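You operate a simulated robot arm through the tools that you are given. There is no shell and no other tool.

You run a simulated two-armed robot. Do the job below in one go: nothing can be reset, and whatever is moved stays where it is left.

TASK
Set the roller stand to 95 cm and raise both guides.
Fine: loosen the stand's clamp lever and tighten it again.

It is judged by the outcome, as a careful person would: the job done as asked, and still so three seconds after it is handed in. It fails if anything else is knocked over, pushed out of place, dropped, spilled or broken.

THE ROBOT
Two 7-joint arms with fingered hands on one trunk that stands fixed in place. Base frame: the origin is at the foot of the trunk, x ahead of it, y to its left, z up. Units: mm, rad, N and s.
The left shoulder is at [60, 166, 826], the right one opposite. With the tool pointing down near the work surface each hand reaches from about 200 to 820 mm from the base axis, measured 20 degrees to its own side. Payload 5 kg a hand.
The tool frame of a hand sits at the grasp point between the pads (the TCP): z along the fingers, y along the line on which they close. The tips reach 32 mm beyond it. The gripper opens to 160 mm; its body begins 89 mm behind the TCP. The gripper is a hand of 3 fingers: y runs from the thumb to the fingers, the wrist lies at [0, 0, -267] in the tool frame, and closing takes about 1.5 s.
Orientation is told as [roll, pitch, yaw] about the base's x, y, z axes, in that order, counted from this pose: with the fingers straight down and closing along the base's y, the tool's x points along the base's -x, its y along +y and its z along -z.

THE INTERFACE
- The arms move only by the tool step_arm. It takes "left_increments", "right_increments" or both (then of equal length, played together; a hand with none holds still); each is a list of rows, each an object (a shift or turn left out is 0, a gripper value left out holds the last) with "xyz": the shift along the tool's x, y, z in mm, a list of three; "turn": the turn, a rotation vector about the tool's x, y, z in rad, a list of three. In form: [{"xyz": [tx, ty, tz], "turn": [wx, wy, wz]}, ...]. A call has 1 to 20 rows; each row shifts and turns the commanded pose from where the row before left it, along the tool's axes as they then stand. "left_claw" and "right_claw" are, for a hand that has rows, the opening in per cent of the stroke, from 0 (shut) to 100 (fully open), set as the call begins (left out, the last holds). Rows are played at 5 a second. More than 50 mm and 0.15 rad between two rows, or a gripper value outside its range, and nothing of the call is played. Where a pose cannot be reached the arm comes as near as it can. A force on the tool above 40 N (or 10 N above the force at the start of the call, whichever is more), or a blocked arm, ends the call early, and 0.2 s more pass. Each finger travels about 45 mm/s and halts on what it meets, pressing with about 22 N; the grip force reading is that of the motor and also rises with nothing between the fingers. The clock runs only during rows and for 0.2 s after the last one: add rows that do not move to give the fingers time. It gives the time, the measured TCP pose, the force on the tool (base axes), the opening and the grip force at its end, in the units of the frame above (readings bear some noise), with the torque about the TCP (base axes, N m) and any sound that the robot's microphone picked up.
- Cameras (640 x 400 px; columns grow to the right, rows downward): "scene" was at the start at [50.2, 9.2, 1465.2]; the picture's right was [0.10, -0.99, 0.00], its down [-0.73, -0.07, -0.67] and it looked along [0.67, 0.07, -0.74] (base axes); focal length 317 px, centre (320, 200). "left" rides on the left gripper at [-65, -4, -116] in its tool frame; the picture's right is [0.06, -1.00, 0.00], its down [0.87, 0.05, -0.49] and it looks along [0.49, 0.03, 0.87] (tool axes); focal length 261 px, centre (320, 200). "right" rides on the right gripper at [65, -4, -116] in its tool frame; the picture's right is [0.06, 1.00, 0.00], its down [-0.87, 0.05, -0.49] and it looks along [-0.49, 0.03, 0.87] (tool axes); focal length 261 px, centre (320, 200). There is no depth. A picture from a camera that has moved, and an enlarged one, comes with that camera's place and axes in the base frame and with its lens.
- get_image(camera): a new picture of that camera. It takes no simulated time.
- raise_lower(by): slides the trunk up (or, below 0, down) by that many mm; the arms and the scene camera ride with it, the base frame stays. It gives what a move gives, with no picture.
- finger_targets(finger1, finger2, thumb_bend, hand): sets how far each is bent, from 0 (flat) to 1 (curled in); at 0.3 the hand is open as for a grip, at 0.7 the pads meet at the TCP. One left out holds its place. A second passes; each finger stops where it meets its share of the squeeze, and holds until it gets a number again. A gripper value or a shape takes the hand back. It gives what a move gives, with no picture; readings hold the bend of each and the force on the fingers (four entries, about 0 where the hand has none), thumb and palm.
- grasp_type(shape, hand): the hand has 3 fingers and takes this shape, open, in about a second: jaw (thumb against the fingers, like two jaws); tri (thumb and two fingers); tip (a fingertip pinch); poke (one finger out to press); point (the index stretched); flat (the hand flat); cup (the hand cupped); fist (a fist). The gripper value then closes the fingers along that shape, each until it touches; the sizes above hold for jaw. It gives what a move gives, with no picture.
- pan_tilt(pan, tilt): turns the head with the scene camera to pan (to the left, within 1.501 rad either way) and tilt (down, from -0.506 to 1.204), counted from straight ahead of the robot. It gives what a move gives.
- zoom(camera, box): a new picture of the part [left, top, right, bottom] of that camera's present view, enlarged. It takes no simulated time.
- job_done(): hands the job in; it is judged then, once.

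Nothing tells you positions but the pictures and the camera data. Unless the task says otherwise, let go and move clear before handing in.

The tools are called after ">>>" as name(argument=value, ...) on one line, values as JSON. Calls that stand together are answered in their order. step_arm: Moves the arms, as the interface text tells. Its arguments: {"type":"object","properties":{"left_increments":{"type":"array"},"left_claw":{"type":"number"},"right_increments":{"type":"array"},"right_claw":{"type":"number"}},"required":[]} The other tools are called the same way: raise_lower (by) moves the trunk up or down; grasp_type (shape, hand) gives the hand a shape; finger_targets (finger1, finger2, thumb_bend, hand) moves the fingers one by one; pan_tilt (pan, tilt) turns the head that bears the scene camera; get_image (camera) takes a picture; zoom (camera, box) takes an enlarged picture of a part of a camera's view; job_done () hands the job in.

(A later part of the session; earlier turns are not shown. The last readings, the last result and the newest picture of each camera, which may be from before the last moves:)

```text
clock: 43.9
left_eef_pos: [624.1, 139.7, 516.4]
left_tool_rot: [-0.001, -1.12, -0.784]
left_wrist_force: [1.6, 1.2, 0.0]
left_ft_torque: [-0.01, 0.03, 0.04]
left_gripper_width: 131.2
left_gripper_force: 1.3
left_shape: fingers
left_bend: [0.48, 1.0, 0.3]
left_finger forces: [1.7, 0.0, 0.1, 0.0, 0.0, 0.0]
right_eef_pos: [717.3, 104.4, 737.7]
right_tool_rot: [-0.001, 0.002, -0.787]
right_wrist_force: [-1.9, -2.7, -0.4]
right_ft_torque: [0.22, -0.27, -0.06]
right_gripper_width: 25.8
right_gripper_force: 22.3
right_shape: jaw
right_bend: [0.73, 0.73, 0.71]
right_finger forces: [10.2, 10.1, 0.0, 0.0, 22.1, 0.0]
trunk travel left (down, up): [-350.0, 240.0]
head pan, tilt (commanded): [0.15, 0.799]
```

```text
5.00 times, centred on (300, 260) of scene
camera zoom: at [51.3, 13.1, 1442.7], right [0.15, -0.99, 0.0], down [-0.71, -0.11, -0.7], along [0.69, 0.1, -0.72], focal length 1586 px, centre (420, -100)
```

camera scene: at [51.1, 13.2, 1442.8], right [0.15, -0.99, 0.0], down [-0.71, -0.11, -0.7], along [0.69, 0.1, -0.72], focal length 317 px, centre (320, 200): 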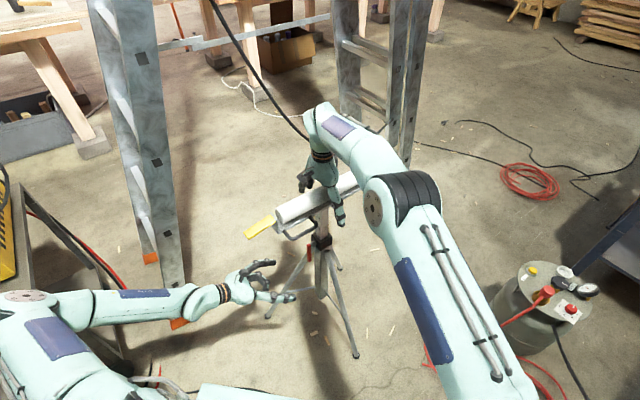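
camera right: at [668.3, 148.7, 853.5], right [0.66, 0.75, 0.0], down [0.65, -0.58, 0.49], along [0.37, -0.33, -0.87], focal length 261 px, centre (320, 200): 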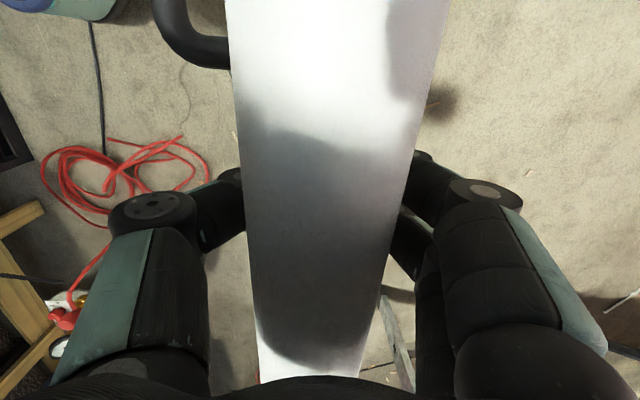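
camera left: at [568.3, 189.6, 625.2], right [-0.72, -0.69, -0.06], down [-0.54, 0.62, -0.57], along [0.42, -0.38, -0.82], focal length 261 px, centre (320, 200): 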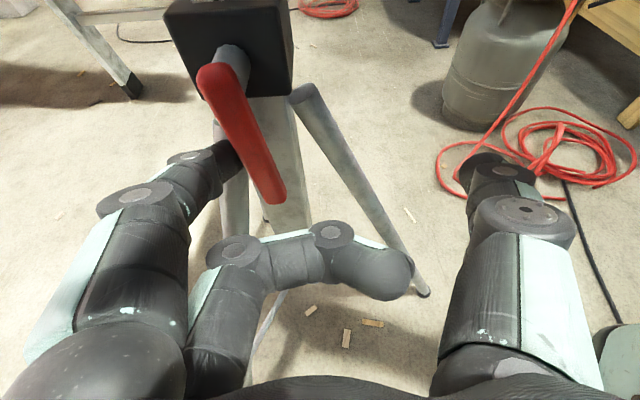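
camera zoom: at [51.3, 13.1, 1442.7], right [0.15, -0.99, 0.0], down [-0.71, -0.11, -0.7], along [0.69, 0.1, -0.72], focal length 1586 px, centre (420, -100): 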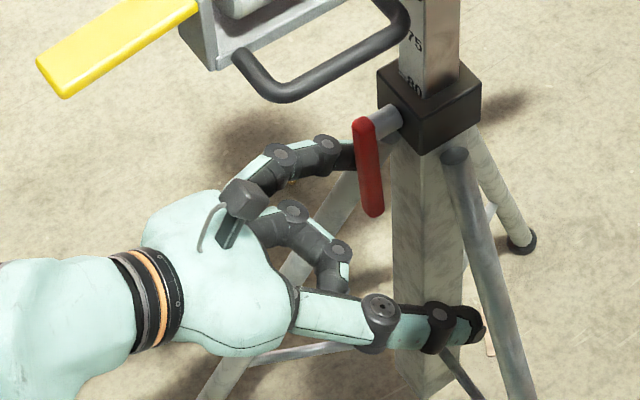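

The lever swings easily with under 2 N of resistance. I'll keep following its arc and watch the forces and the post.

>>> step_arm(left_increments=[{"xyz": [0, -5.3, 0]}, {"xyz": [-0.9, -5.3, -0.4]}, {"xyz": [-1.3, -5.3, -0.6]}, {"xyz": [-1.8, -5, -0.9]}, {"xyz": [-2.2, -5, -1.1]}, {"xyz": [-3, -5, -1.5]}, {}])

>>> get_image(camera="left")

>>> zoom(camera="scene", box=[260, 220, 340, 300])

```text
clock: 45.5
left_eef_pos: [602.2, 117.4, 526.6]
left_tool_rot: [-0.002, -1.121, -0.783]
left_wrist_force: [1.7, 1.4, -0.9]
left_ft_torque: [-0.05, 0.09, 0.03]
left_gripper_width: 130.5
left_gripper_force: 0.8
left_shape: fingers
left_bend: [0.49, 1.0, 0.3]
left_finger forces: [1.8, 0.0, 0.0, 0.0, 0.0, 0.1]
right_eef_pos: [715.6, 105.9, 739.6]
right_tool_rot: [0.001, 0.0, -0.787]
right_wrist_force: [-0.6, -2.6, -0.4]
right_ft_torque: [0.18, -0.25, -0.05]
right_gripper_width: 25.8
right_gripper_force: 22.2
right_shape: jaw
right_bend: [0.73, 0.73, 0.71]
right_finger forces: [10.4, 10.2, 0.0, 0.1, 21.8, 0.0]
trunk travel left (down, up): [-350.0, 240.0]
head pan, tilt (commanded): [0.15, 0.799]
```

```text
taken
camera left: at [545.4, 168.8, 636.4], right [-0.72, -0.69, -0.06], down [-0.54, 0.62, -0.57], along [0.42, -0.38, -0.82], focal length 261 px, centre (320, 200)
```

left: 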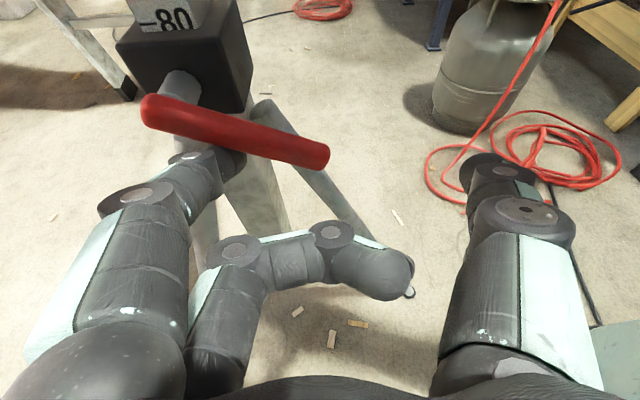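

```text
5.00 times, centred on (300, 260) of scene
camera zoom: at [51.3, 13.1, 1442.7], right [0.15, -0.99, 0.0], down [-0.71, -0.11, -0.7], along [0.69, 0.1, -0.72], focal length 1586 px, centre (420, -100)
```

zoom: 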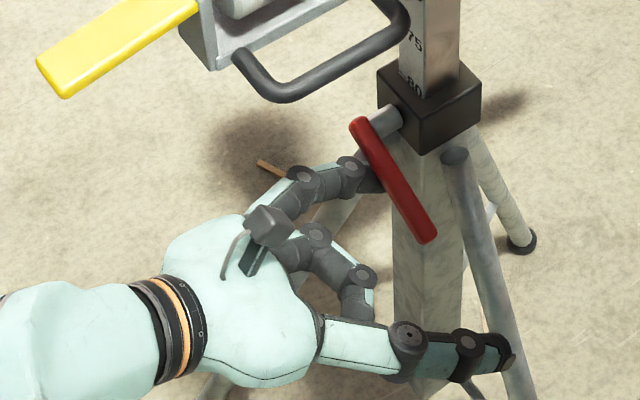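

The lever has turned about 60° and the post is still held. I'll continue to about 90°.

>>> step_arm(left_increments=[{"xyz": [-3.5, -5, -1.7]}, {"xyz": [-4, -4, -1.9]}, {"xyz": [-4.5, -3.5, -2.2]}, {"xyz": [-5, -2, -2.4]}, {}])

>>> get_image(camera="left")

>>> zoom(camera="scene", box=[260, 200, 340, 300])

```text
clock: 46.9
left_eef_pos: [589.2, 109.0, 539.4]
left_tool_rot: [-0.026, -1.11, -0.758]
left_wrist_force: [1.9, 1.7, -10.7]
left_ft_torque: [-0.25, 0.65, 0.08]
left_gripper_width: 132.7
left_gripper_force: 4.7
left_shape: fingers
left_bend: [0.48, 1.0, 0.3]
left_finger forces: [9.2, 0.0, 0.1, 0.0, 0.0, 0.0]
right_eef_pos: [716.8, 105.0, 738.1]
right_tool_rot: [-0.001, 0.002, -0.787]
right_wrist_force: [-0.5, -1.9, -2.4]
right_ft_torque: [0.19, -0.27, -0.06]
right_gripper_width: 25.6
right_gripper_force: 21.8
right_shape: jaw
right_bend: [0.73, 0.73, 0.71]
right_finger forces: [10.6, 10.5, 0.1, 0.0, 22.5, 0.0]
trunk travel left (down, up): [-350.0, 240.0]
head pan, tilt (commanded): [0.15, 0.799]
stopped in row 5 (left hand): the force on the tool passed its limit at 41 N (the readings are from after the stop); the commanded pose is now the measured one
```

```text
taken
camera left: at [534.7, 160.0, 649.9], right [-0.72, -0.69, -0.05], down [-0.55, 0.62, -0.56], along [0.41, -0.38, -0.83], focal length 261 px, centre (320, 200)
```

left: 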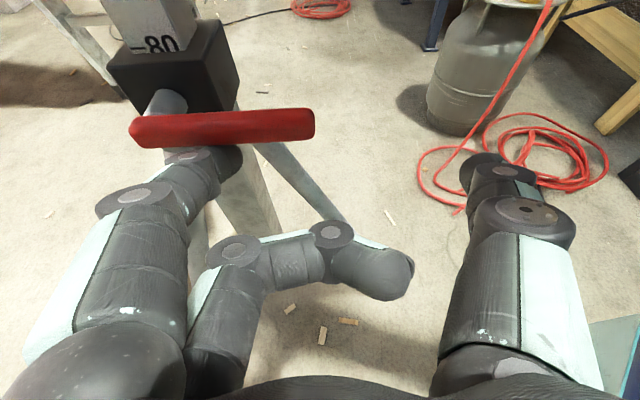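

```text
4.00 times, centred on (300, 250) of scene
camera zoom: at [52.5, 13.4, 1442.9], right [0.15, -0.99, 0.0], down [-0.71, -0.11, -0.7], along [0.69, 0.1, -0.72], focal length 1269 px, centre (400, 0)
```

zoom: 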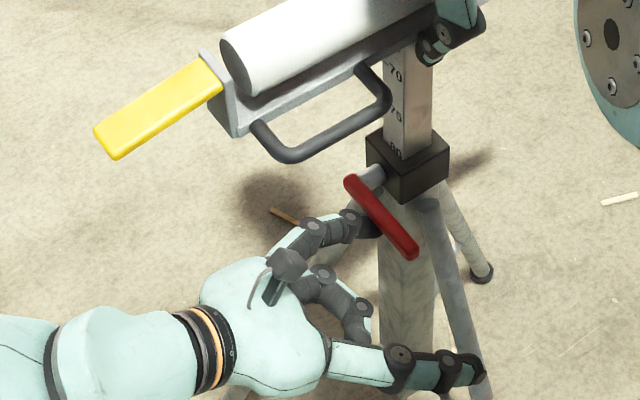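

The lever came up against a stop at about 77–80°, a quarter turn, so it should be loose. I'll ease the finger off slightly and test by lifting the right hand a little.

>>> step_arm(left_increments=[{"xyz": [2.7, 0, 1.3]}, {}])

>>> step_arm(right_increments=[{"xyz": [0, 0, -4]}, {"xyz": [0, 0, -4]}, {}])

>>> get_image(camera="left")

>>> zoom(camera="scene", box=[260, 200, 340, 300])

```text
clock: 47.5
left_eef_pos: [589.4, 108.9, 536.8]
left_tool_rot: [-0.016, -1.112, -0.767]
left_wrist_force: [0.7, 3.0, -3.0]
left_ft_torque: [-0.13, 0.18, 0.24]
left_gripper_width: 132.3
left_gripper_force: 1.8
left_shape: fingers
left_bend: [0.48, 1.0, 0.3]
left_finger forces: [4.1, 0.1, 0.0, 0.0, 0.1, 0.0]
right_eef_pos: [717.6, 103.6, 738.8]
right_tool_rot: [-0.003, 0.0, -0.787]
right_wrist_force: [1.1, -1.9, -6.2]
right_ft_torque: [0.22, -0.28, -0.06]
right_gripper_width: 25.7
right_gripper_force: 22.5
right_shape: jaw
right_bend: [0.73, 0.73, 0.71]
right_finger forces: [10.9, 10.8, 0.1, 0.0, 22.4, 0.0]
trunk travel left (down, up): [-350.0, 240.0]
head pan, tilt (commanded): [0.15, 0.799]
```

```text
clock: 48.3
left_eef_pos: [590.4, 108.4, 537.4]
left_tool_rot: [-0.017, -1.114, -0.768]
left_wrist_force: [0.3, 3.2, -3.1]
left_ft_torque: [-0.1, 0.19, 0.21]
left_gripper_width: 132.2
left_gripper_force: 1.8
left_shape: fingers
left_bend: [0.48, 1.0, 0.3]
left_finger forces: [3.5, 0.0, 0.0, 0.0, 0.0, 0.1]
right_eef_pos: [715.8, 105.4, 746.7]
right_tool_rot: [0.001, 0.0, -0.789]
right_wrist_force: [3.7, -2.7, -4.4]
right_ft_torque: [0.2, -0.31, -0.06]
right_gripper_width: 26.0
right_gripper_force: 21.9
right_shape: jaw
right_bend: [0.73, 0.73, 0.71]
right_finger forces: [11.2, 11.5, 0.0, 0.0, 21.6, 0.1]
trunk travel left (down, up): [-350.0, 240.0]
head pan, tilt (commanded): [0.15, 0.799]
```

```text
taken
camera left: at [534.7, 159.2, 648.1], right [-0.72, -0.69, -0.05], down [-0.55, 0.62, -0.56], along [0.42, -0.38, -0.83], focal length 261 px, centre (320, 200)
```

left: 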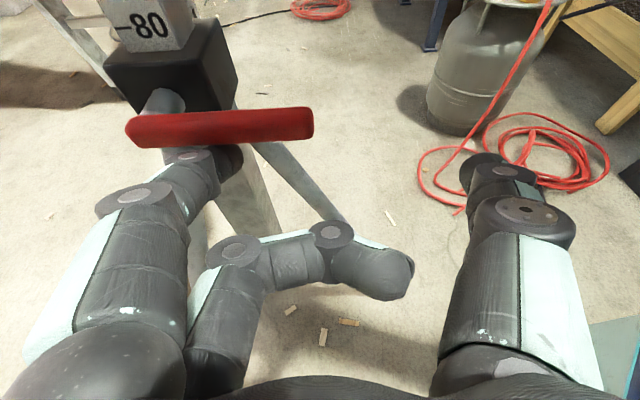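

```text
4.00 times, centred on (300, 250) of scene
camera zoom: at [52.0, 13.3, 1442.7], right [0.15, -0.99, 0.0], down [-0.71, -0.11, -0.7], along [0.69, 0.1, -0.72], focal length 1269 px, centre (400, 0)
```

zoom: 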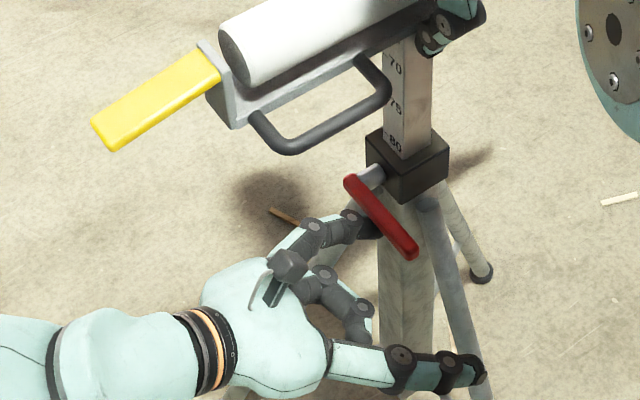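

The 80 mark has come fully above the collar with only about 5 N, so the clamp is loose and the post slides. I'll lift slowly to just short of 95.

>>> step_arm(right_increments=[{"xyz": [0, 0, -8]}, {"xyz": [0, 0, -10]}, {"xyz": [0, 0, -10]}, {"xyz": [0, 0, -10]}, {"xyz": [0, 0, -10]}, {"xyz": [0, 0, -10]}, {}])

>>> get_image(camera="left")

>>> get_image(camera="scene")

```text
clock: 49.9
left_eef_pos: [589.6, 110.4, 538.0]
left_tool_rot: [-0.018, -1.114, -0.767]
left_wrist_force: [0.9, 2.0, -3.1]
left_ft_torque: [-0.08, 0.15, 0.09]
left_gripper_width: 131.9
left_gripper_force: 1.4
left_shape: fingers
left_bend: [0.48, 1.0, 0.3]
left_finger forces: [3.0, 0.0, 0.0, 0.0, 0.0, 0.0]
right_eef_pos: [716.2, 104.7, 804.8]
right_tool_rot: [0.0, 0.001, -0.787]
right_wrist_force: [3.4, -0.5, -4.6]
right_ft_torque: [0.27, -0.37, -0.12]
right_gripper_width: 25.5
right_gripper_force: 21.8
right_shape: jaw
right_bend: [0.73, 0.73, 0.71]
right_finger forces: [11.6, 11.6, 0.1, 0.0, 21.5, 0.0]
trunk travel left (down, up): [-350.0, 240.0]
head pan, tilt (commanded): [0.15, 0.799]
```

```text
taken
camera left: at [534.7, 159.4, 648.0], right [-0.72, -0.69, -0.05], down [-0.55, 0.62, -0.56], along [0.42, -0.38, -0.83], focal length 261 px, centre (320, 200)
```

left: 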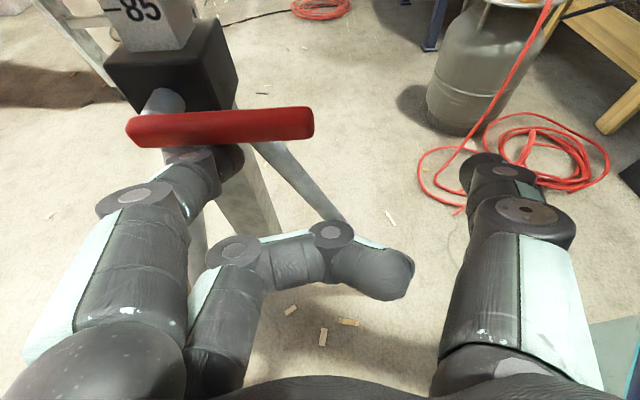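

```text
taken
camera scene: at [52.0, 13.3, 1442.7], right [0.15, -0.99, 0.0], down [-0.71, -0.11, -0.7], along [0.69, 0.1, -0.72], focal length 317 px, centre (320, 200)
```

scene: 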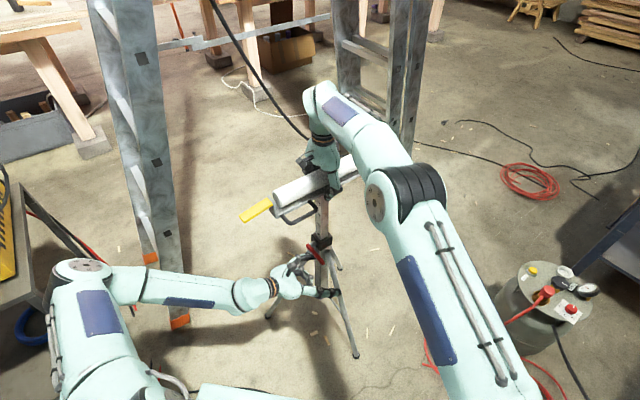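

The post is rising smoothly and reads about 86.8 now. I'll go on to about 94.3.

>>> step_arm(right_increments=[{"xyz": [0, 0, -10]}, {"xyz": [0, 0, -10]}, {"xyz": [0, 0, -10]}, {"xyz": [0, 0, -10]}, {"xyz": [0, 0, -10]}, {"xyz": [0, 0, -10]}, {"xyz": [0, 0, -10]}, {"xyz": [0, 0, -5]}, {}])

>>> zoom(camera="left", box=[80, 0, 240, 100])

>>> zoom(camera="scene", box=[280, 190, 360, 270])

```text
clock: 51.9
left_eef_pos: [589.8, 108.5, 538.4]
left_tool_rot: [-0.018, -1.111, -0.768]
left_wrist_force: [0.3, 2.1, -2.3]
left_ft_torque: [-0.09, 0.18, 0.14]
left_gripper_width: 131.5
left_gripper_force: 2.1
left_shape: fingers
left_bend: [0.48, 1.0, 0.3]
left_finger forces: [3.7, 0.0, 0.0, 0.1, 0.0, 0.0]
right_eef_pos: [716.6, 105.3, 880.2]
right_tool_rot: [0.002, 0.0, -0.787]
right_wrist_force: [1.2, -5.2, -4.7]
right_ft_torque: [0.16, -0.29, -0.03]
right_gripper_width: 25.8
right_gripper_force: 22.0
right_shape: jaw
right_bend: [0.73, 0.73, 0.71]
right_finger forces: [10.3, 10.7, 0.0, 0.0, 23.0, 0.0]
trunk travel left (down, up): [-350.0, 240.0]
head pan, tilt (commanded): [0.15, 0.799]
```

```text
4.00 times, centred on (160, 50) of left
camera zoom: at [534.6, 159.1, 648.1], right [-0.72, -0.69, -0.05], down [-0.55, 0.62, -0.56], along [0.42, -0.38, -0.83], focal length 1043 px, centre (960, 800)
```

zoom: 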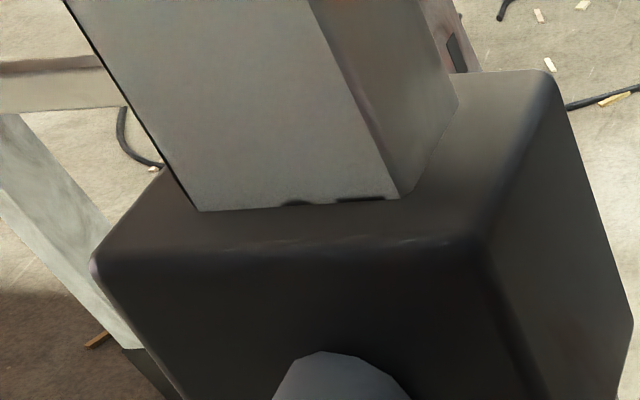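

```text
5.00 times, centred on (320, 230) of scene
camera zoom: at [52.0, 12.9, 1442.7], right [0.15, -0.99, 0.0], down [-0.71, -0.11, -0.7], along [0.69, 0.1, -0.72], focal length 1586 px, centre (320, 50)
```

zoom: 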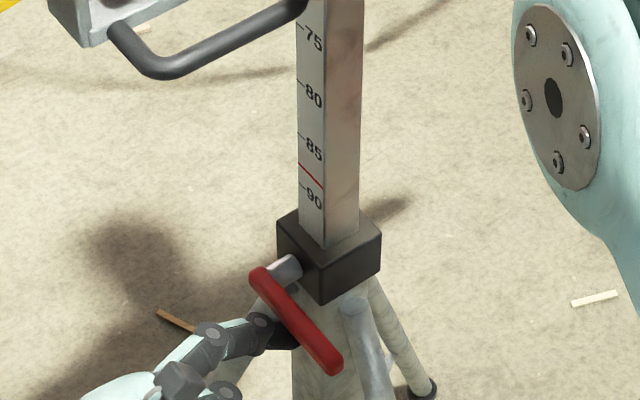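

The tops of the "95" digits are just appearing at the collar, so about 6 mm remains.

>>> step_arm(right_increments=[{"xyz": [0, 0, -3]}, {"xyz": [0, 0, -3]}, {}, {}])

>>> zoom(camera="left", box=[100, 20, 200, 80])

>>> zoom(camera="scene", box=[300, 200, 340, 250])

```text
clock: 52.9
left_eef_pos: [590.8, 109.8, 537.7]
left_tool_rot: [-0.017, -1.113, -0.767]
left_wrist_force: [0.4, 2.5, -2.7]
left_ft_torque: [-0.08, 0.19, 0.11]
left_gripper_width: 131.5
left_gripper_force: 1.9
left_shape: fingers
left_bend: [0.48, 1.0, 0.3]
left_finger forces: [3.4, 0.1, 0.0, 0.0, 0.0, 0.0]
right_eef_pos: [715.5, 105.4, 886.0]
right_tool_rot: [0.0, -0.001, -0.787]
right_wrist_force: [1.9, -3.4, -3.4]
right_ft_torque: [0.21, -0.35, -0.08]
right_gripper_width: 25.5
right_gripper_force: 22.0
right_shape: jaw
right_bend: [0.73, 0.73, 0.71]
right_finger forces: [10.5, 10.9, 0.0, 0.1, 22.5, 0.1]
trunk travel left (down, up): [-350.0, 240.0]
head pan, tilt (commanded): [0.15, 0.799]
```

```text
6.40 times, centred on (150, 50) of left
camera zoom: at [534.7, 159.1, 648.1], right [-0.72, -0.69, -0.05], down [-0.55, 0.62, -0.56], along [0.42, -0.38, -0.83], focal length 1668 px, centre (1408, 1160)
```

zoom: 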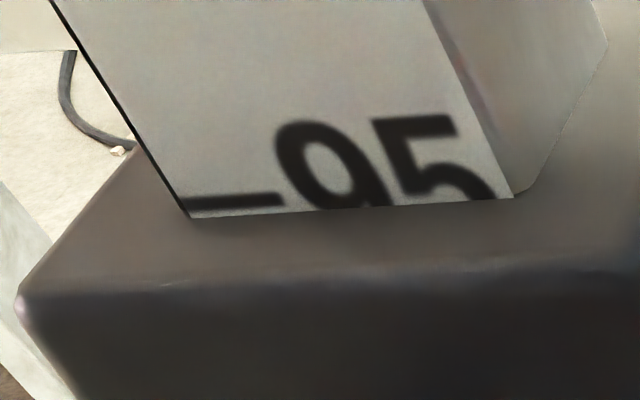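

```text
8.00 times, centred on (320, 225) of scene
camera zoom: at [52.0, 13.0, 1442.7], right [0.15, -0.99, 0.0], down [-0.71, -0.11, -0.7], along [0.69, 0.1, -0.72], focal length 2537 px, centre (320, 0)
```

zoom: 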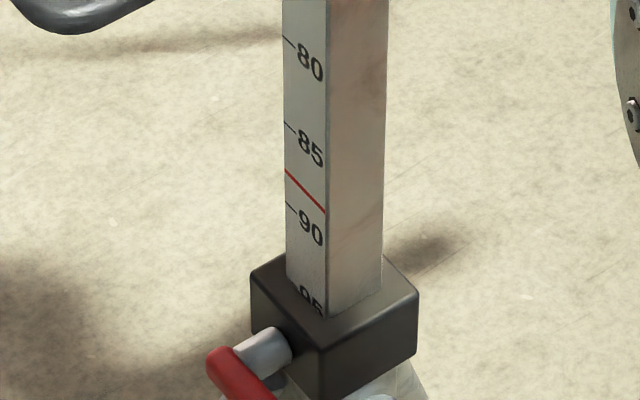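

The 95 tick now stands about 1 mm above the collar edge, so I'll lower by just under 1 mm. Then I'll take the left finger out from under the lever, over its top, and push it back down to tighten.

>>> step_arm(right_increments=[{"xyz": [0, 0, 0.8]}, {}, {}, {}, {}, {}, {}, {}, {}], left_increments=[{"xyz": [4.5, 0, 2.2]}, {"xyz": [8.7, -4, -18]}, {"xyz": [8.7, -4, -18]}, {"xyz": [5, 0, -10]}, {"xyz": [-13.5, 0, -6.5]}, {"xyz": [-13.5, 0, -6.5]}, {"xyz": [-13.5, 0, -6.5]}, {"xyz": [-5, 0, -2.5]}, {}])

>>> get_image(camera="left")

>>> zoom(camera="scene", box=[260, 190, 360, 300])

```text
clock: 54.9
left_eef_pos: [546.6, 138.5, 584.0]
left_tool_rot: [-0.018, -1.113, -0.768]
left_wrist_force: [-0.8, -0.3, 0.3]
left_ft_torque: [0.02, 0.01, 0.01]
left_gripper_width: 128.0
left_gripper_force: 0.1
left_shape: fingers
left_bend: [0.5, 1.0, 0.3]
left_finger forces: [0.0, 0.0, 0.0, 0.0, 0.0, 0.0]
right_eef_pos: [716.3, 104.5, 884.9]
right_tool_rot: [0.0, 0.003, -0.786]
right_wrist_force: [6.5, -1.1, 3.2]
right_ft_torque: [0.24, -0.42, -0.11]
right_gripper_width: 25.2
right_gripper_force: 22.5
right_shape: jaw
right_bend: [0.73, 0.73, 0.71]
right_finger forces: [12.2, 12.7, 0.0, 0.0, 20.6, 0.1]
trunk travel left (down, up): [-350.0, 240.0]
head pan, tilt (commanded): [0.15, 0.799]
```

```text
taken
camera left: at [492.7, 189.2, 694.4], right [-0.72, -0.69, -0.05], down [-0.55, 0.62, -0.56], along [0.42, -0.38, -0.82], focal length 261 px, centre (320, 200)
```

left: 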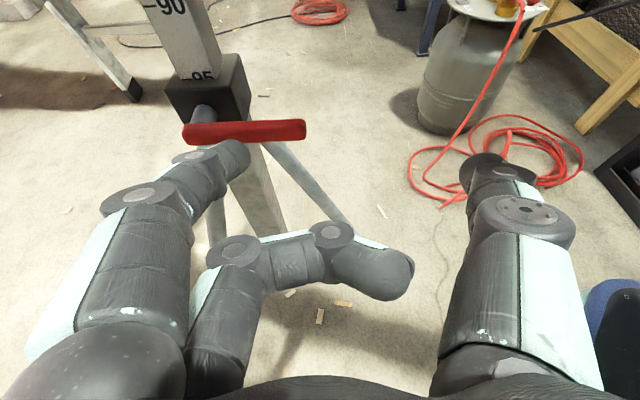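

```text
3.64 times, centred on (310, 245) of scene
camera zoom: at [51.4, 13.0, 1442.7], right [0.15, -0.99, 0.0], down [-0.71, -0.11, -0.7], along [0.69, 0.1, -0.72], focal length 1153 px, centre (356, 36)
```

zoom: 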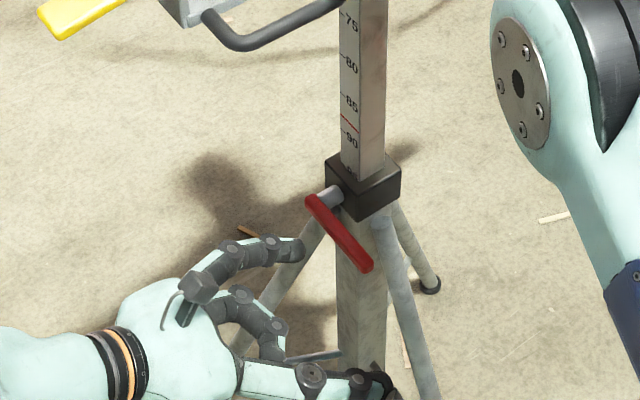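

>>> step_arm(left_increments=[{"xyz": [-8, 0, 16.5]}, {"xyz": [-8, 0, 16.5]}, {"xyz": [-8, 0, 16.5]}, {"xyz": [5.4, 0, 2.6]}, {"xyz": [5.4, 0, 2.6]}, {}])

>>> get_image(camera="left")

>>> zoom(camera="scene", box=[260, 190, 360, 300])

```text
clock: 56.3
left_eef_pos: [587.4, 101.2, 571.1]
left_tool_rot: [-0.016, -1.113, -0.77]
left_wrist_force: [0.9, -0.7, 1.1]
left_ft_torque: [-0.02, -0.12, -0.09]
left_gripper_width: 128.0
left_gripper_force: 0.6
left_shape: fingers
left_bend: [0.5, 1.0, 0.3]
left_finger forces: [1.4, 0.0, 0.0, 0.0, 0.0, 0.0]
right_eef_pos: [716.9, 105.5, 884.9]
right_tool_rot: [-0.001, -0.002, -0.788]
right_wrist_force: [5.7, -0.5, 2.2]
right_ft_torque: [0.25, -0.38, -0.08]
right_gripper_width: 25.5
right_gripper_force: 22.0
right_shape: jaw
right_bend: [0.73, 0.73, 0.71]
right_finger forces: [12.2, 12.7, 0.1, 0.0, 20.7, 0.0]
trunk travel left (down, up): [-350.0, 240.0]
head pan, tilt (commanded): [0.15, 0.799]
```

```text
taken
camera left: at [532.4, 150.8, 682.1], right [-0.72, -0.69, -0.05], down [-0.55, 0.62, -0.56], along [0.42, -0.38, -0.82], focal length 261 px, centre (320, 200)
```

left: 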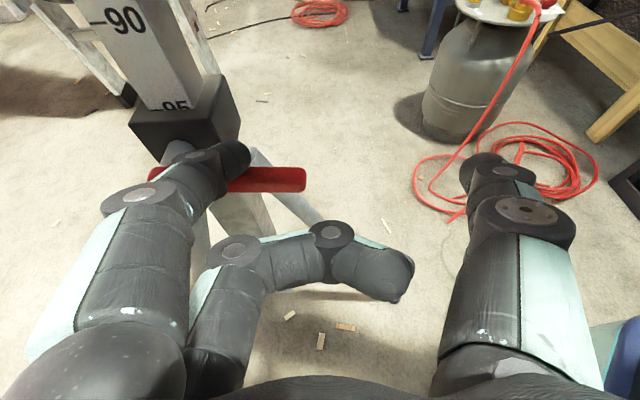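

```text
3.64 times, centred on (310, 245) of scene
camera zoom: at [51.4, 13.0, 1442.7], right [0.15, -0.99, 0.0], down [-0.71, -0.11, -0.7], along [0.69, 0.1, -0.72], focal length 1153 px, centre (356, 36)
```

zoom: 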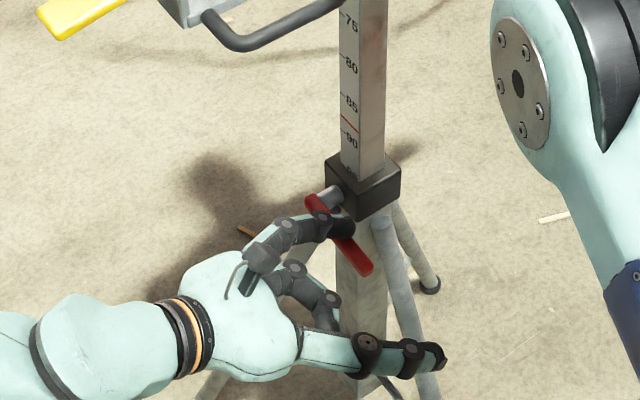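

Finger 1 now rests on top of the lever. I'll sweep it down along the arc.

>>> step_arm(left_increments=[{"xyz": [5.2, 0, 2.5]}, {"xyz": [5.2, 0, 2.5]}, {"xyz": [5.2, 0, 2.5]}, {"xyz": [5.2, 0, 2.5]}, {"xyz": [5.4, 2.3, 2.6]}, {"xyz": [5.4, 2.3, 2.6]}, {"xyz": [5.4, 2.3, 2.6]}, {}])

>>> get_image(camera="left")

>>> zoom(camera="scene", box=[260, 190, 360, 300])

```text
clock: 58.1
left_eef_pos: [590.7, 104.9, 529.1]
left_tool_rot: [-0.015, -1.115, -0.768]
left_wrist_force: [0.1, -0.3, 0.2]
left_ft_torque: [0.0, 0.05, -0.04]
left_gripper_width: 127.2
left_gripper_force: 0.2
left_shape: fingers
left_bend: [0.5, 1.0, 0.3]
left_finger forces: [0.1, 0.1, 0.0, 0.0, 0.0, 0.0]
right_eef_pos: [716.0, 104.1, 885.8]
right_tool_rot: [-0.001, -0.001, -0.787]
right_wrist_force: [4.4, -1.5, 1.1]
right_ft_torque: [0.25, -0.37, -0.08]
right_gripper_width: 25.7
right_gripper_force: 21.9
right_shape: jaw
right_bend: [0.73, 0.73, 0.71]
right_finger forces: [11.8, 12.5, 0.0, 0.0, 21.3, 0.0]
trunk travel left (down, up): [-350.0, 240.0]
head pan, tilt (commanded): [0.15, 0.799]
```

```text
taken
camera left: at [535.6, 155.7, 640.6], right [-0.72, -0.69, -0.05], down [-0.55, 0.62, -0.56], along [0.42, -0.38, -0.83], focal length 261 px, centre (320, 200)
```

left: 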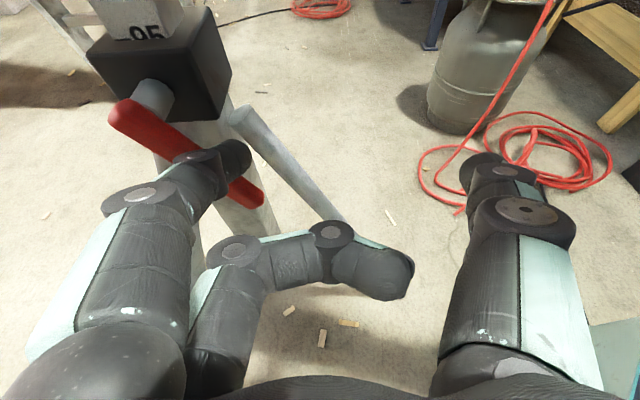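

```text
3.64 times, centred on (310, 245) of scene
camera zoom: at [51.5, 13.0, 1442.7], right [0.15, -0.99, 0.0], down [-0.71, -0.11, -0.7], along [0.69, 0.1, -0.72], focal length 1153 px, centre (356, 36)
```

zoom: 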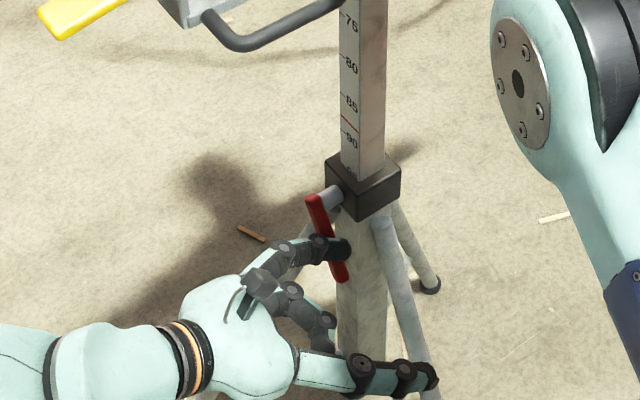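

>>> step_arm(left_increments=[{"xyz": [4.4, 4.2, 2.1]}, {"xyz": [4.4, 4.2, 2.1]}, {"xyz": [4.4, 4.2, 2.1]}, {"xyz": [2.1, 4.2, 1.0]}, {"xyz": [2.1, 4.2, 1.0]}, {"xyz": [2.1, 4.2, 1.0]}, {}])

>>> get_image(camera="left")

>>> zoom(camera="scene", box=[260, 190, 360, 300])

```text
clock: 59.7
left_eef_pos: [608.3, 125.7, 514.7]
left_tool_rot: [-0.019, -1.112, -0.766]
left_wrist_force: [-9.7, -3.8, 3.4]
left_ft_torque: [0.12, -0.22, 0.0]
left_gripper_width: 116.3
left_gripper_force: 4.1
left_shape: fingers
left_bend: [0.55, 1.0, 0.3]
left_finger forces: [8.9, 0.0, 0.0, 0.0, 0.1, 0.1]
left hand out of reach, approached as far as the arm can: row 3
right_eef_pos: [716.1, 104.3, 884.8]
right_tool_rot: [0.0, 0.001, -0.787]
right_wrist_force: [6.1, -0.6, -0.9]
right_ft_torque: [0.28, -0.36, -0.09]
right_gripper_width: 25.6
right_gripper_force: 22.0
right_shape: jaw
right_bend: [0.73, 0.73, 0.71]
right_finger forces: [12.2, 13.0, 0.0, 0.0, 20.8, 0.1]
trunk travel left (down, up): [-350.0, 240.0]
head pan, tilt (commanded): [0.15, 0.799]
```

```text
taken
camera left: at [553.9, 175.1, 625.1], right [-0.72, -0.69, -0.05], down [-0.55, 0.62, -0.56], along [0.42, -0.38, -0.83], focal length 261 px, centre (320, 200)
```

left: 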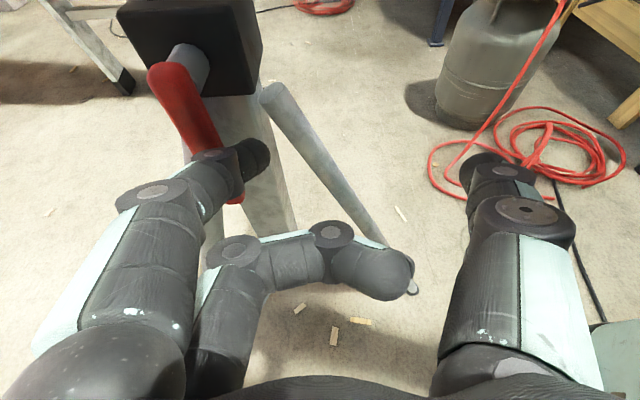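

```text
3.64 times, centred on (310, 245) of scene
camera zoom: at [51.2, 12.9, 1442.7], right [0.15, -0.99, 0.0], down [-0.71, -0.11, -0.7], along [0.69, 0.1, -0.72], focal length 1153 px, centre (356, 36)
```

zoom: 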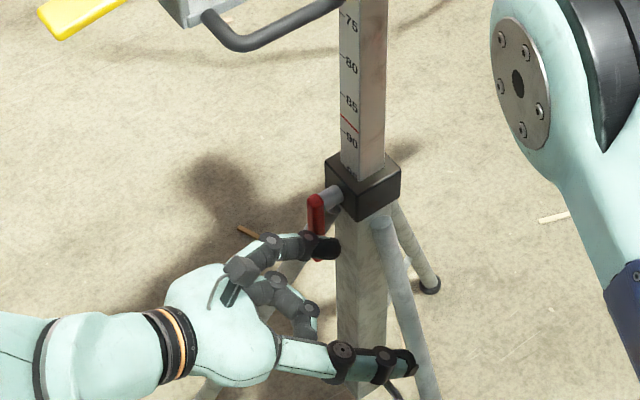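

The lever is back close to vertical and now resists with about 9 N. I'll press a little more to seat it.

>>> step_arm(left_increments=[{"xyz": [0, 4, 0]}, {"xyz": [0, 4, 0]}, {}])

>>> get_image(camera="left")

>>> zoom(camera="scene", box=[280, 220, 340, 280])

```text
clock: 60.5
left_eef_pos: [613.5, 129.8, 512.3]
left_tool_rot: [-0.018, -1.112, -0.768]
left_wrist_force: [-14.4, -0.9, 4.5]
left_ft_torque: [0.06, -0.33, 0.14]
left_gripper_width: 108.5
left_gripper_force: 7.1
left_shape: fingers
left_bend: [0.57, 1.0, 0.3]
left_finger forces: [14.5, 0.1, 0.0, 0.1, 0.0, 0.0]
right_eef_pos: [715.4, 104.8, 884.0]
right_tool_rot: [0.0, -0.001, -0.787]
right_wrist_force: [6.7, -1.8, -1.3]
right_ft_torque: [0.24, -0.44, -0.1]
right_gripper_width: 25.4
right_gripper_force: 21.8
right_shape: jaw
right_bend: [0.73, 0.73, 0.71]
right_finger forces: [12.2, 12.8, 0.1, 0.1, 21.1, 0.1]
trunk travel left (down, up): [-350.0, 240.0]
head pan, tilt (commanded): [0.15, 0.799]
```

```text
taken
camera left: at [558.7, 180.2, 623.1], right [-0.72, -0.69, -0.05], down [-0.55, 0.62, -0.56], along [0.42, -0.38, -0.83], focal length 261 px, centre (320, 200)
```

left: 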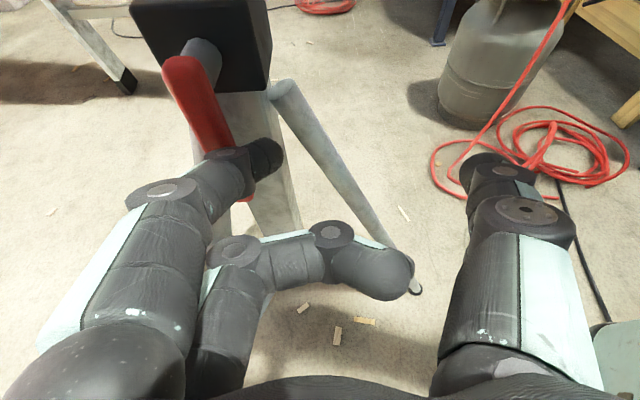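

```text
6.67 times, centred on (310, 250) of scene
camera zoom: at [51.0, 12.8, 1442.7], right [0.15, -0.99, 0.0], down [-0.71, -0.11, -0.7], along [0.69, 0.1, -0.72], focal length 2114 px, centre (387, -133)
```

zoom: 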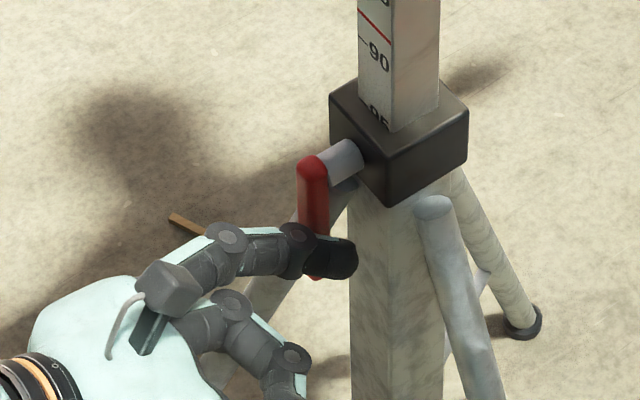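

The lever is vertical again and solid against its stop; the force rose to 14.5 N without it moving. I'll back the left finger off and retreat, then check the scale.

>>> step_arm(left_increments=[{"xyz": [0, -8, 0]}, {"xyz": [0, -8, 0]}, {"xyz": [8.7, 0, -18]}, {"xyz": [8.7, 0, -18]}, {"xyz": [8.7, 0, -18]}, {"xyz": [-9, 15, -5]}, {"xyz": [-9, 15, -5]}, {"xyz": [-9, 15, -5]}, {}])

>>> get_image(camera="left")

>>> zoom(camera="scene", box=[280, 200, 340, 280])

```text
clock: 62.5
left_eef_pos: [593.7, 194.9, 546.7]
left_tool_rot: [-0.017, -1.115, -0.766]
left_wrist_force: [0.7, 0.4, -0.2]
left_ft_torque: [0.0, 0.01, 0.0]
left_gripper_width: 127.4
left_gripper_force: 0.1
left_shape: fingers
left_bend: [0.5, 1.0, 0.3]
left_finger forces: [0.0, 0.0, 0.1, 0.0, 0.0, 0.1]
left hand out of reach, approached as far as the arm can: row 1
right_eef_pos: [716.5, 104.6, 884.2]
right_tool_rot: [0.0, 0.001, -0.787]
right_wrist_force: [2.6, -2.1, -0.5]
right_ft_torque: [0.24, -0.33, -0.07]
right_gripper_width: 25.5
right_gripper_force: 22.3
right_shape: jaw
right_bend: [0.73, 0.73, 0.71]
right_finger forces: [11.4, 11.8, 0.0, 0.0, 21.9, 0.0]
trunk travel left (down, up): [-350.0, 240.0]
head pan, tilt (commanded): [0.15, 0.799]
```

```text
taken
camera left: at [539.2, 244.5, 657.2], right [-0.72, -0.69, -0.05], down [-0.55, 0.62, -0.56], along [0.42, -0.38, -0.83], focal length 261 px, centre (320, 200)
```

left: 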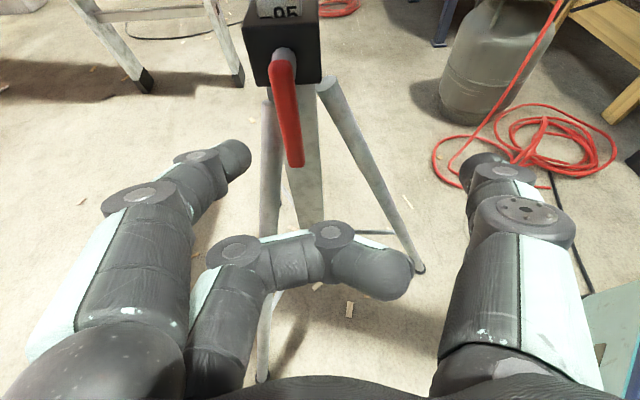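

```text
5.00 times, centred on (310, 240) of scene
camera zoom: at [51.4, 12.9, 1442.7], right [0.15, -0.99, 0.0], down [-0.71, -0.11, -0.7], along [0.69, 0.1, -0.72], focal length 1586 px, centre (370, 0)
```

zoom: 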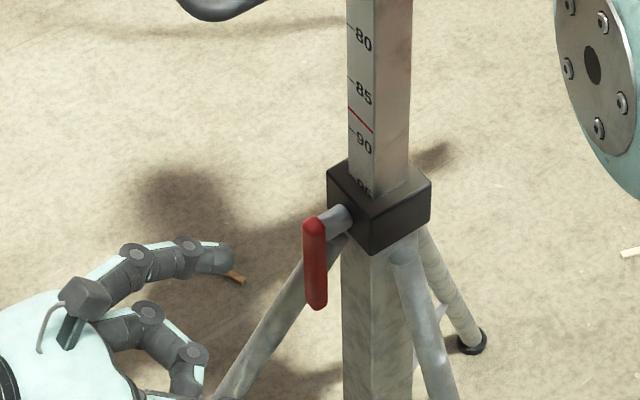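

>>> zoom(camera="left", box=[240, 0, 340, 60])

>>> step_arm(right_increments=[{"xyz": [0, 0, 1.5]}, {"xyz": [0, 0, 1.5]}, {}])

>>> zoom(camera="left", box=[240, 0, 340, 60])

```text
6.40 times, centred on (290, 30) of left
camera zoom: at [539.2, 244.5, 657.2], right [-0.72, -0.69, -0.05], down [-0.55, 0.62, -0.56], along [0.42, -0.38, -0.83], focal length 1668 px, centre (512, 1288)
```

zoom: 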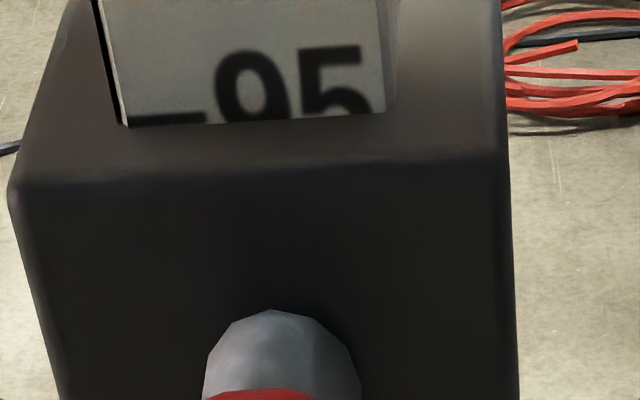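

```text
clock: 63.3
left_eef_pos: [595.1, 194.2, 547.2]
left_tool_rot: [-0.013, -1.112, -0.769]
left_wrist_force: [0.6, 1.1, -1.0]
left_ft_torque: [0.0, -0.02, -0.02]
left_gripper_width: 127.2
left_gripper_force: 0.1
left_shape: fingers
left_bend: [0.5, 1.0, 0.3]
left_finger forces: [0.1, 0.0, 0.0, 0.0, 0.1, 0.0]
right_eef_pos: [716.0, 105.8, 883.9]
right_tool_rot: [0.004, 0.0, -0.786]
right_wrist_force: [4.5, -2.9, 13.5]
right_ft_torque: [0.22, -0.34, -0.13]
right_gripper_width: 26.1
right_gripper_force: 21.6
right_shape: jaw
right_bend: [0.73, 0.73, 0.72]
right_finger forces: [13.0, 13.5, 0.0, 0.1, 21.8, 0.0]
trunk travel left (down, up): [-350.0, 240.0]
head pan, tilt (commanded): [0.15, 0.799]
```

```text
6.40 times, centred on (290, 30) of left
camera zoom: at [538.8, 244.2, 657.6], right [-0.72, -0.69, -0.05], down [-0.55, 0.62, -0.56], along [0.42, -0.38, -0.82], focal length 1668 px, centre (512, 1288)
```

zoom: 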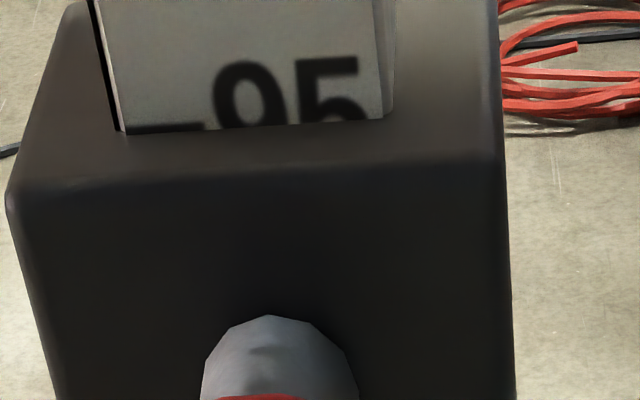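

Pushing down 3 mm met a reaction of 13.5 N, with perhaps under 1 mm of movement at the scale. I'll ease back up to see whether that was elastic or slip.

>>> step_arm(right_increments=[{"xyz": [0, 0, -1.5]}, {"xyz": [0, 0, -1.5]}, {}])

>>> zoom(camera="left", box=[240, 0, 340, 60])

>>> zoom(camera="left", box=[230, 40, 330, 200])

```text
clock: 64.1
left_eef_pos: [594.6, 194.6, 546.9]
left_tool_rot: [-0.015, -1.115, -0.769]
left_wrist_force: [-0.8, 0.4, 0.5]
left_ft_torque: [0.0, -0.01, 0.01]
left_gripper_width: 127.1
left_gripper_force: 0.0
left_shape: fingers
left_bend: [0.5, 1.0, 0.3]
left_finger forces: [0.0, 0.0, 0.0, 0.0, 0.1, 0.0]
right_eef_pos: [715.7, 104.5, 885.0]
right_tool_rot: [-0.001, 0.002, -0.786]
right_wrist_force: [5.9, -1.7, 2.0]
right_ft_torque: [0.25, -0.37, -0.11]
right_gripper_width: 26.2
right_gripper_force: 22.0
right_shape: jaw
right_bend: [0.73, 0.73, 0.72]
right_finger forces: [12.8, 13.3, 0.0, 0.0, 22.0, 0.0]
trunk travel left (down, up): [-350.0, 240.0]
head pan, tilt (commanded): [0.15, 0.799]
```

```text
6.40 times, centred on (290, 30) of left
camera zoom: at [539.1, 244.4, 656.9], right [-0.72, -0.69, -0.05], down [-0.55, 0.62, -0.56], along [0.42, -0.38, -0.83], focal length 1668 px, centre (512, 1288)
```

zoom: 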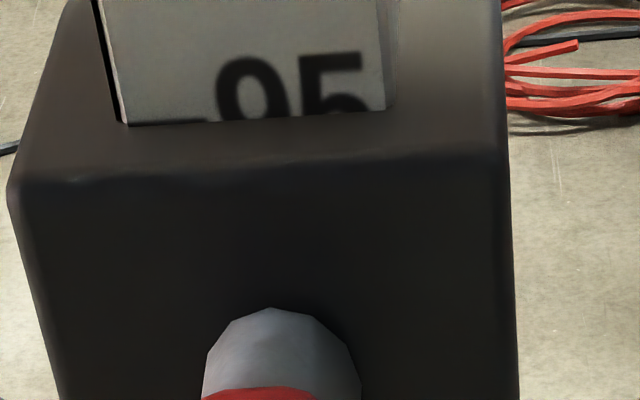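

```text
2.50 times, centred on (280, 120) of left
camera zoom: at [539.1, 244.4, 656.9], right [-0.72, -0.69, -0.05], down [-0.55, 0.62, -0.56], along [0.42, -0.38, -0.83], focal length 652 px, centre (420, 400)
```

zoom: 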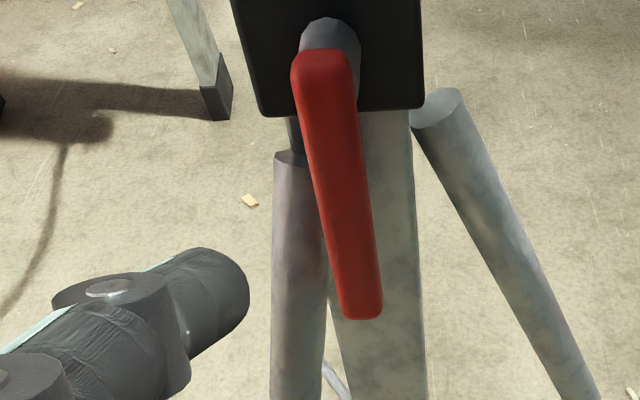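

The post slid about 1 mm under that push, and the lever is back at its original angle. To see how firmly it holds, I'll pull up by 3 mm and watch the force and the scale.

>>> step_arm(right_increments=[{"xyz": [0, 0, -1.5]}, {"xyz": [0, 0, -1.5]}, {}, {}])

>>> zoom(camera="left", box=[240, 0, 340, 60])

>>> zoom(camera="scene", box=[280, 260, 380, 370])

```text
clock: 65.1
left_eef_pos: [594.4, 195.4, 545.4]
left_tool_rot: [-0.017, -1.114, -0.765]
left_wrist_force: [-0.2, 0.7, -0.3]
left_ft_torque: [-0.01, 0.01, 0.0]
left_gripper_width: 127.6
left_gripper_force: 0.0
left_shape: fingers
left_bend: [0.5, 1.0, 0.3]
left_finger forces: [0.0, 0.0, 0.0, 0.1, 0.1, 0.0]
right_eef_pos: [716.5, 104.5, 885.1]
right_tool_rot: [-0.002, 0.002, -0.787]
right_wrist_force: [0.8, -0.6, -15.3]
right_ft_torque: [0.27, -0.31, -0.1]
right_gripper_width: 25.6
right_gripper_force: 21.6
right_shape: jaw
right_bend: [0.73, 0.73, 0.71]
right_finger forces: [9.9, 10.1, 0.0, 0.0, 23.0, 0.0]
trunk travel left (down, up): [-350.0, 240.0]
head pan, tilt (commanded): [0.15, 0.799]
```

```text
6.40 times, centred on (290, 30) of left
camera zoom: at [539.4, 244.6, 656.4], right [-0.72, -0.69, -0.05], down [-0.55, 0.62, -0.56], along [0.42, -0.38, -0.83], focal length 1668 px, centre (512, 1288)
```

zoom: 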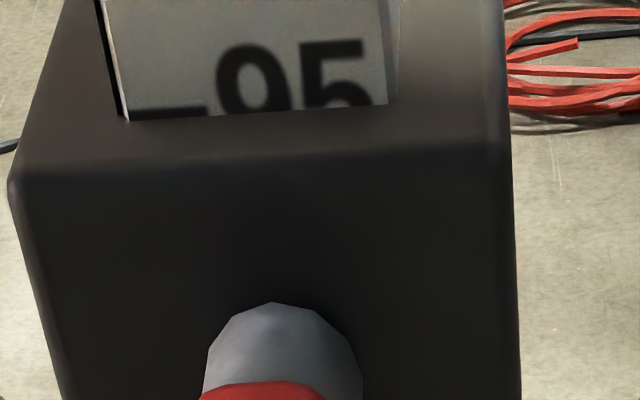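

```text
3.64 times, centred on (330, 315) of scene
camera zoom: at [52.4, 13.2, 1442.5], right [0.15, -0.99, 0.0], down [-0.71, -0.11, -0.7], along [0.69, 0.1, -0.72], focal length 1153 px, centre (284, -218)
```

zoom: 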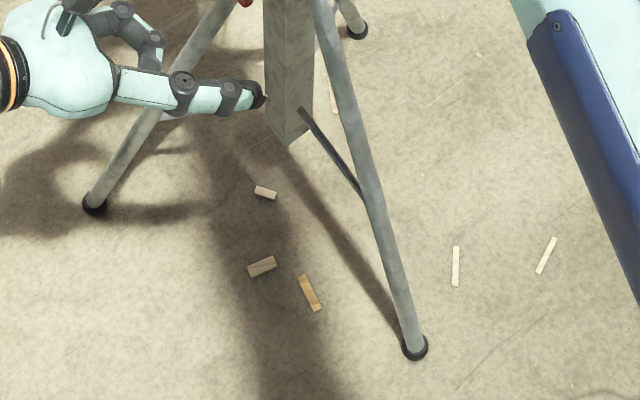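

The clamp holds 15 N either way with only sub-millimetre movement, and the 95 tick sits right at the edge. I'll relax the right hand's pull but keep it holding to steady the stand, and bring the left hand around and up toward the near guide.

>>> step_arm(right_increments=[{"xyz": [0, 0, 2]}, {}, {}, {}, {}, {}, {}, {}, {}, {}], left_increments=[{"xyz": [19.8, 0, -40.4]}, {"xyz": [19.8, 0, -40.4]}, {"xyz": [19.8, 0, -40.4]}, {"xyz": [19.8, 0, -40.4]}, {"xyz": [-36, 0, -17.6]}, {"xyz": [-36, 0, -17.6]}, {"xyz": [-36, 0, -17.6]}, {"xyz": [-36, 0, -17.6]}, {"xyz": [-36, 0, -17.6]}, {}])

>>> get_image(camera="left")

>>> get_image(camera="scene")

```text
clock: 67.3
left_eef_pos: [468.6, 323.3, 745.0]
left_tool_rot: [-0.016, -1.114, -0.768]
left_wrist_force: [0.4, 0.3, 0.7]
left_ft_torque: [-0.01, -0.03, 0.0]
left_gripper_width: 127.4
left_gripper_force: 0.0
left_shape: fingers
left_bend: [0.5, 1.0, 0.3]
left_finger forces: [0.1, 0.0, 0.0, 0.0, 0.1, 0.0]
right_eef_pos: [716.2, 104.5, 884.5]
right_tool_rot: [0.001, 0.0, -0.788]
right_wrist_force: [4.2, 2.0, 1.4]
right_ft_torque: [0.3, -0.29, -0.09]
right_gripper_width: 25.3
right_gripper_force: 22.1
right_shape: jaw
right_bend: [0.73, 0.73, 0.71]
right_finger forces: [12.2, 12.5, 0.1, 0.0, 20.9, 0.1]
trunk travel left (down, up): [-350.0, 240.0]
head pan, tilt (commanded): [0.15, 0.799]
```

```text
taken
camera left: at [413.4, 373.4, 855.4], right [-0.72, -0.69, -0.05], down [-0.55, 0.62, -0.56], along [0.42, -0.38, -0.83], focal length 261 px, centre (320, 200)
```

left: 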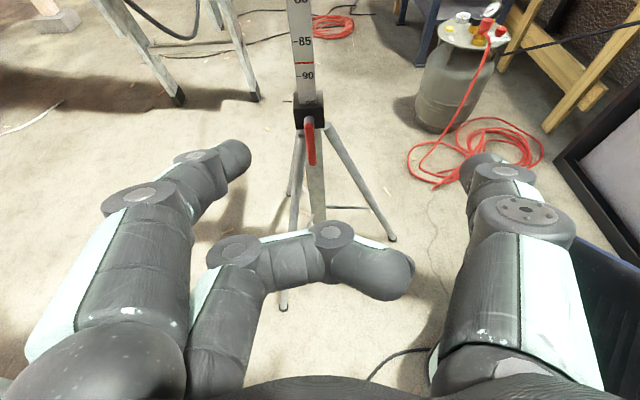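

```text
taken
camera scene: at [51.5, 12.9, 1442.7], right [0.15, -0.99, 0.0], down [-0.71, -0.11, -0.7], along [0.69, 0.1, -0.72], focal length 317 px, centre (320, 200)
```

scene: 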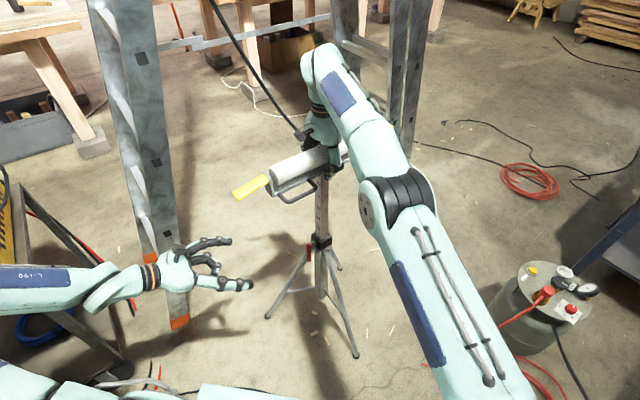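

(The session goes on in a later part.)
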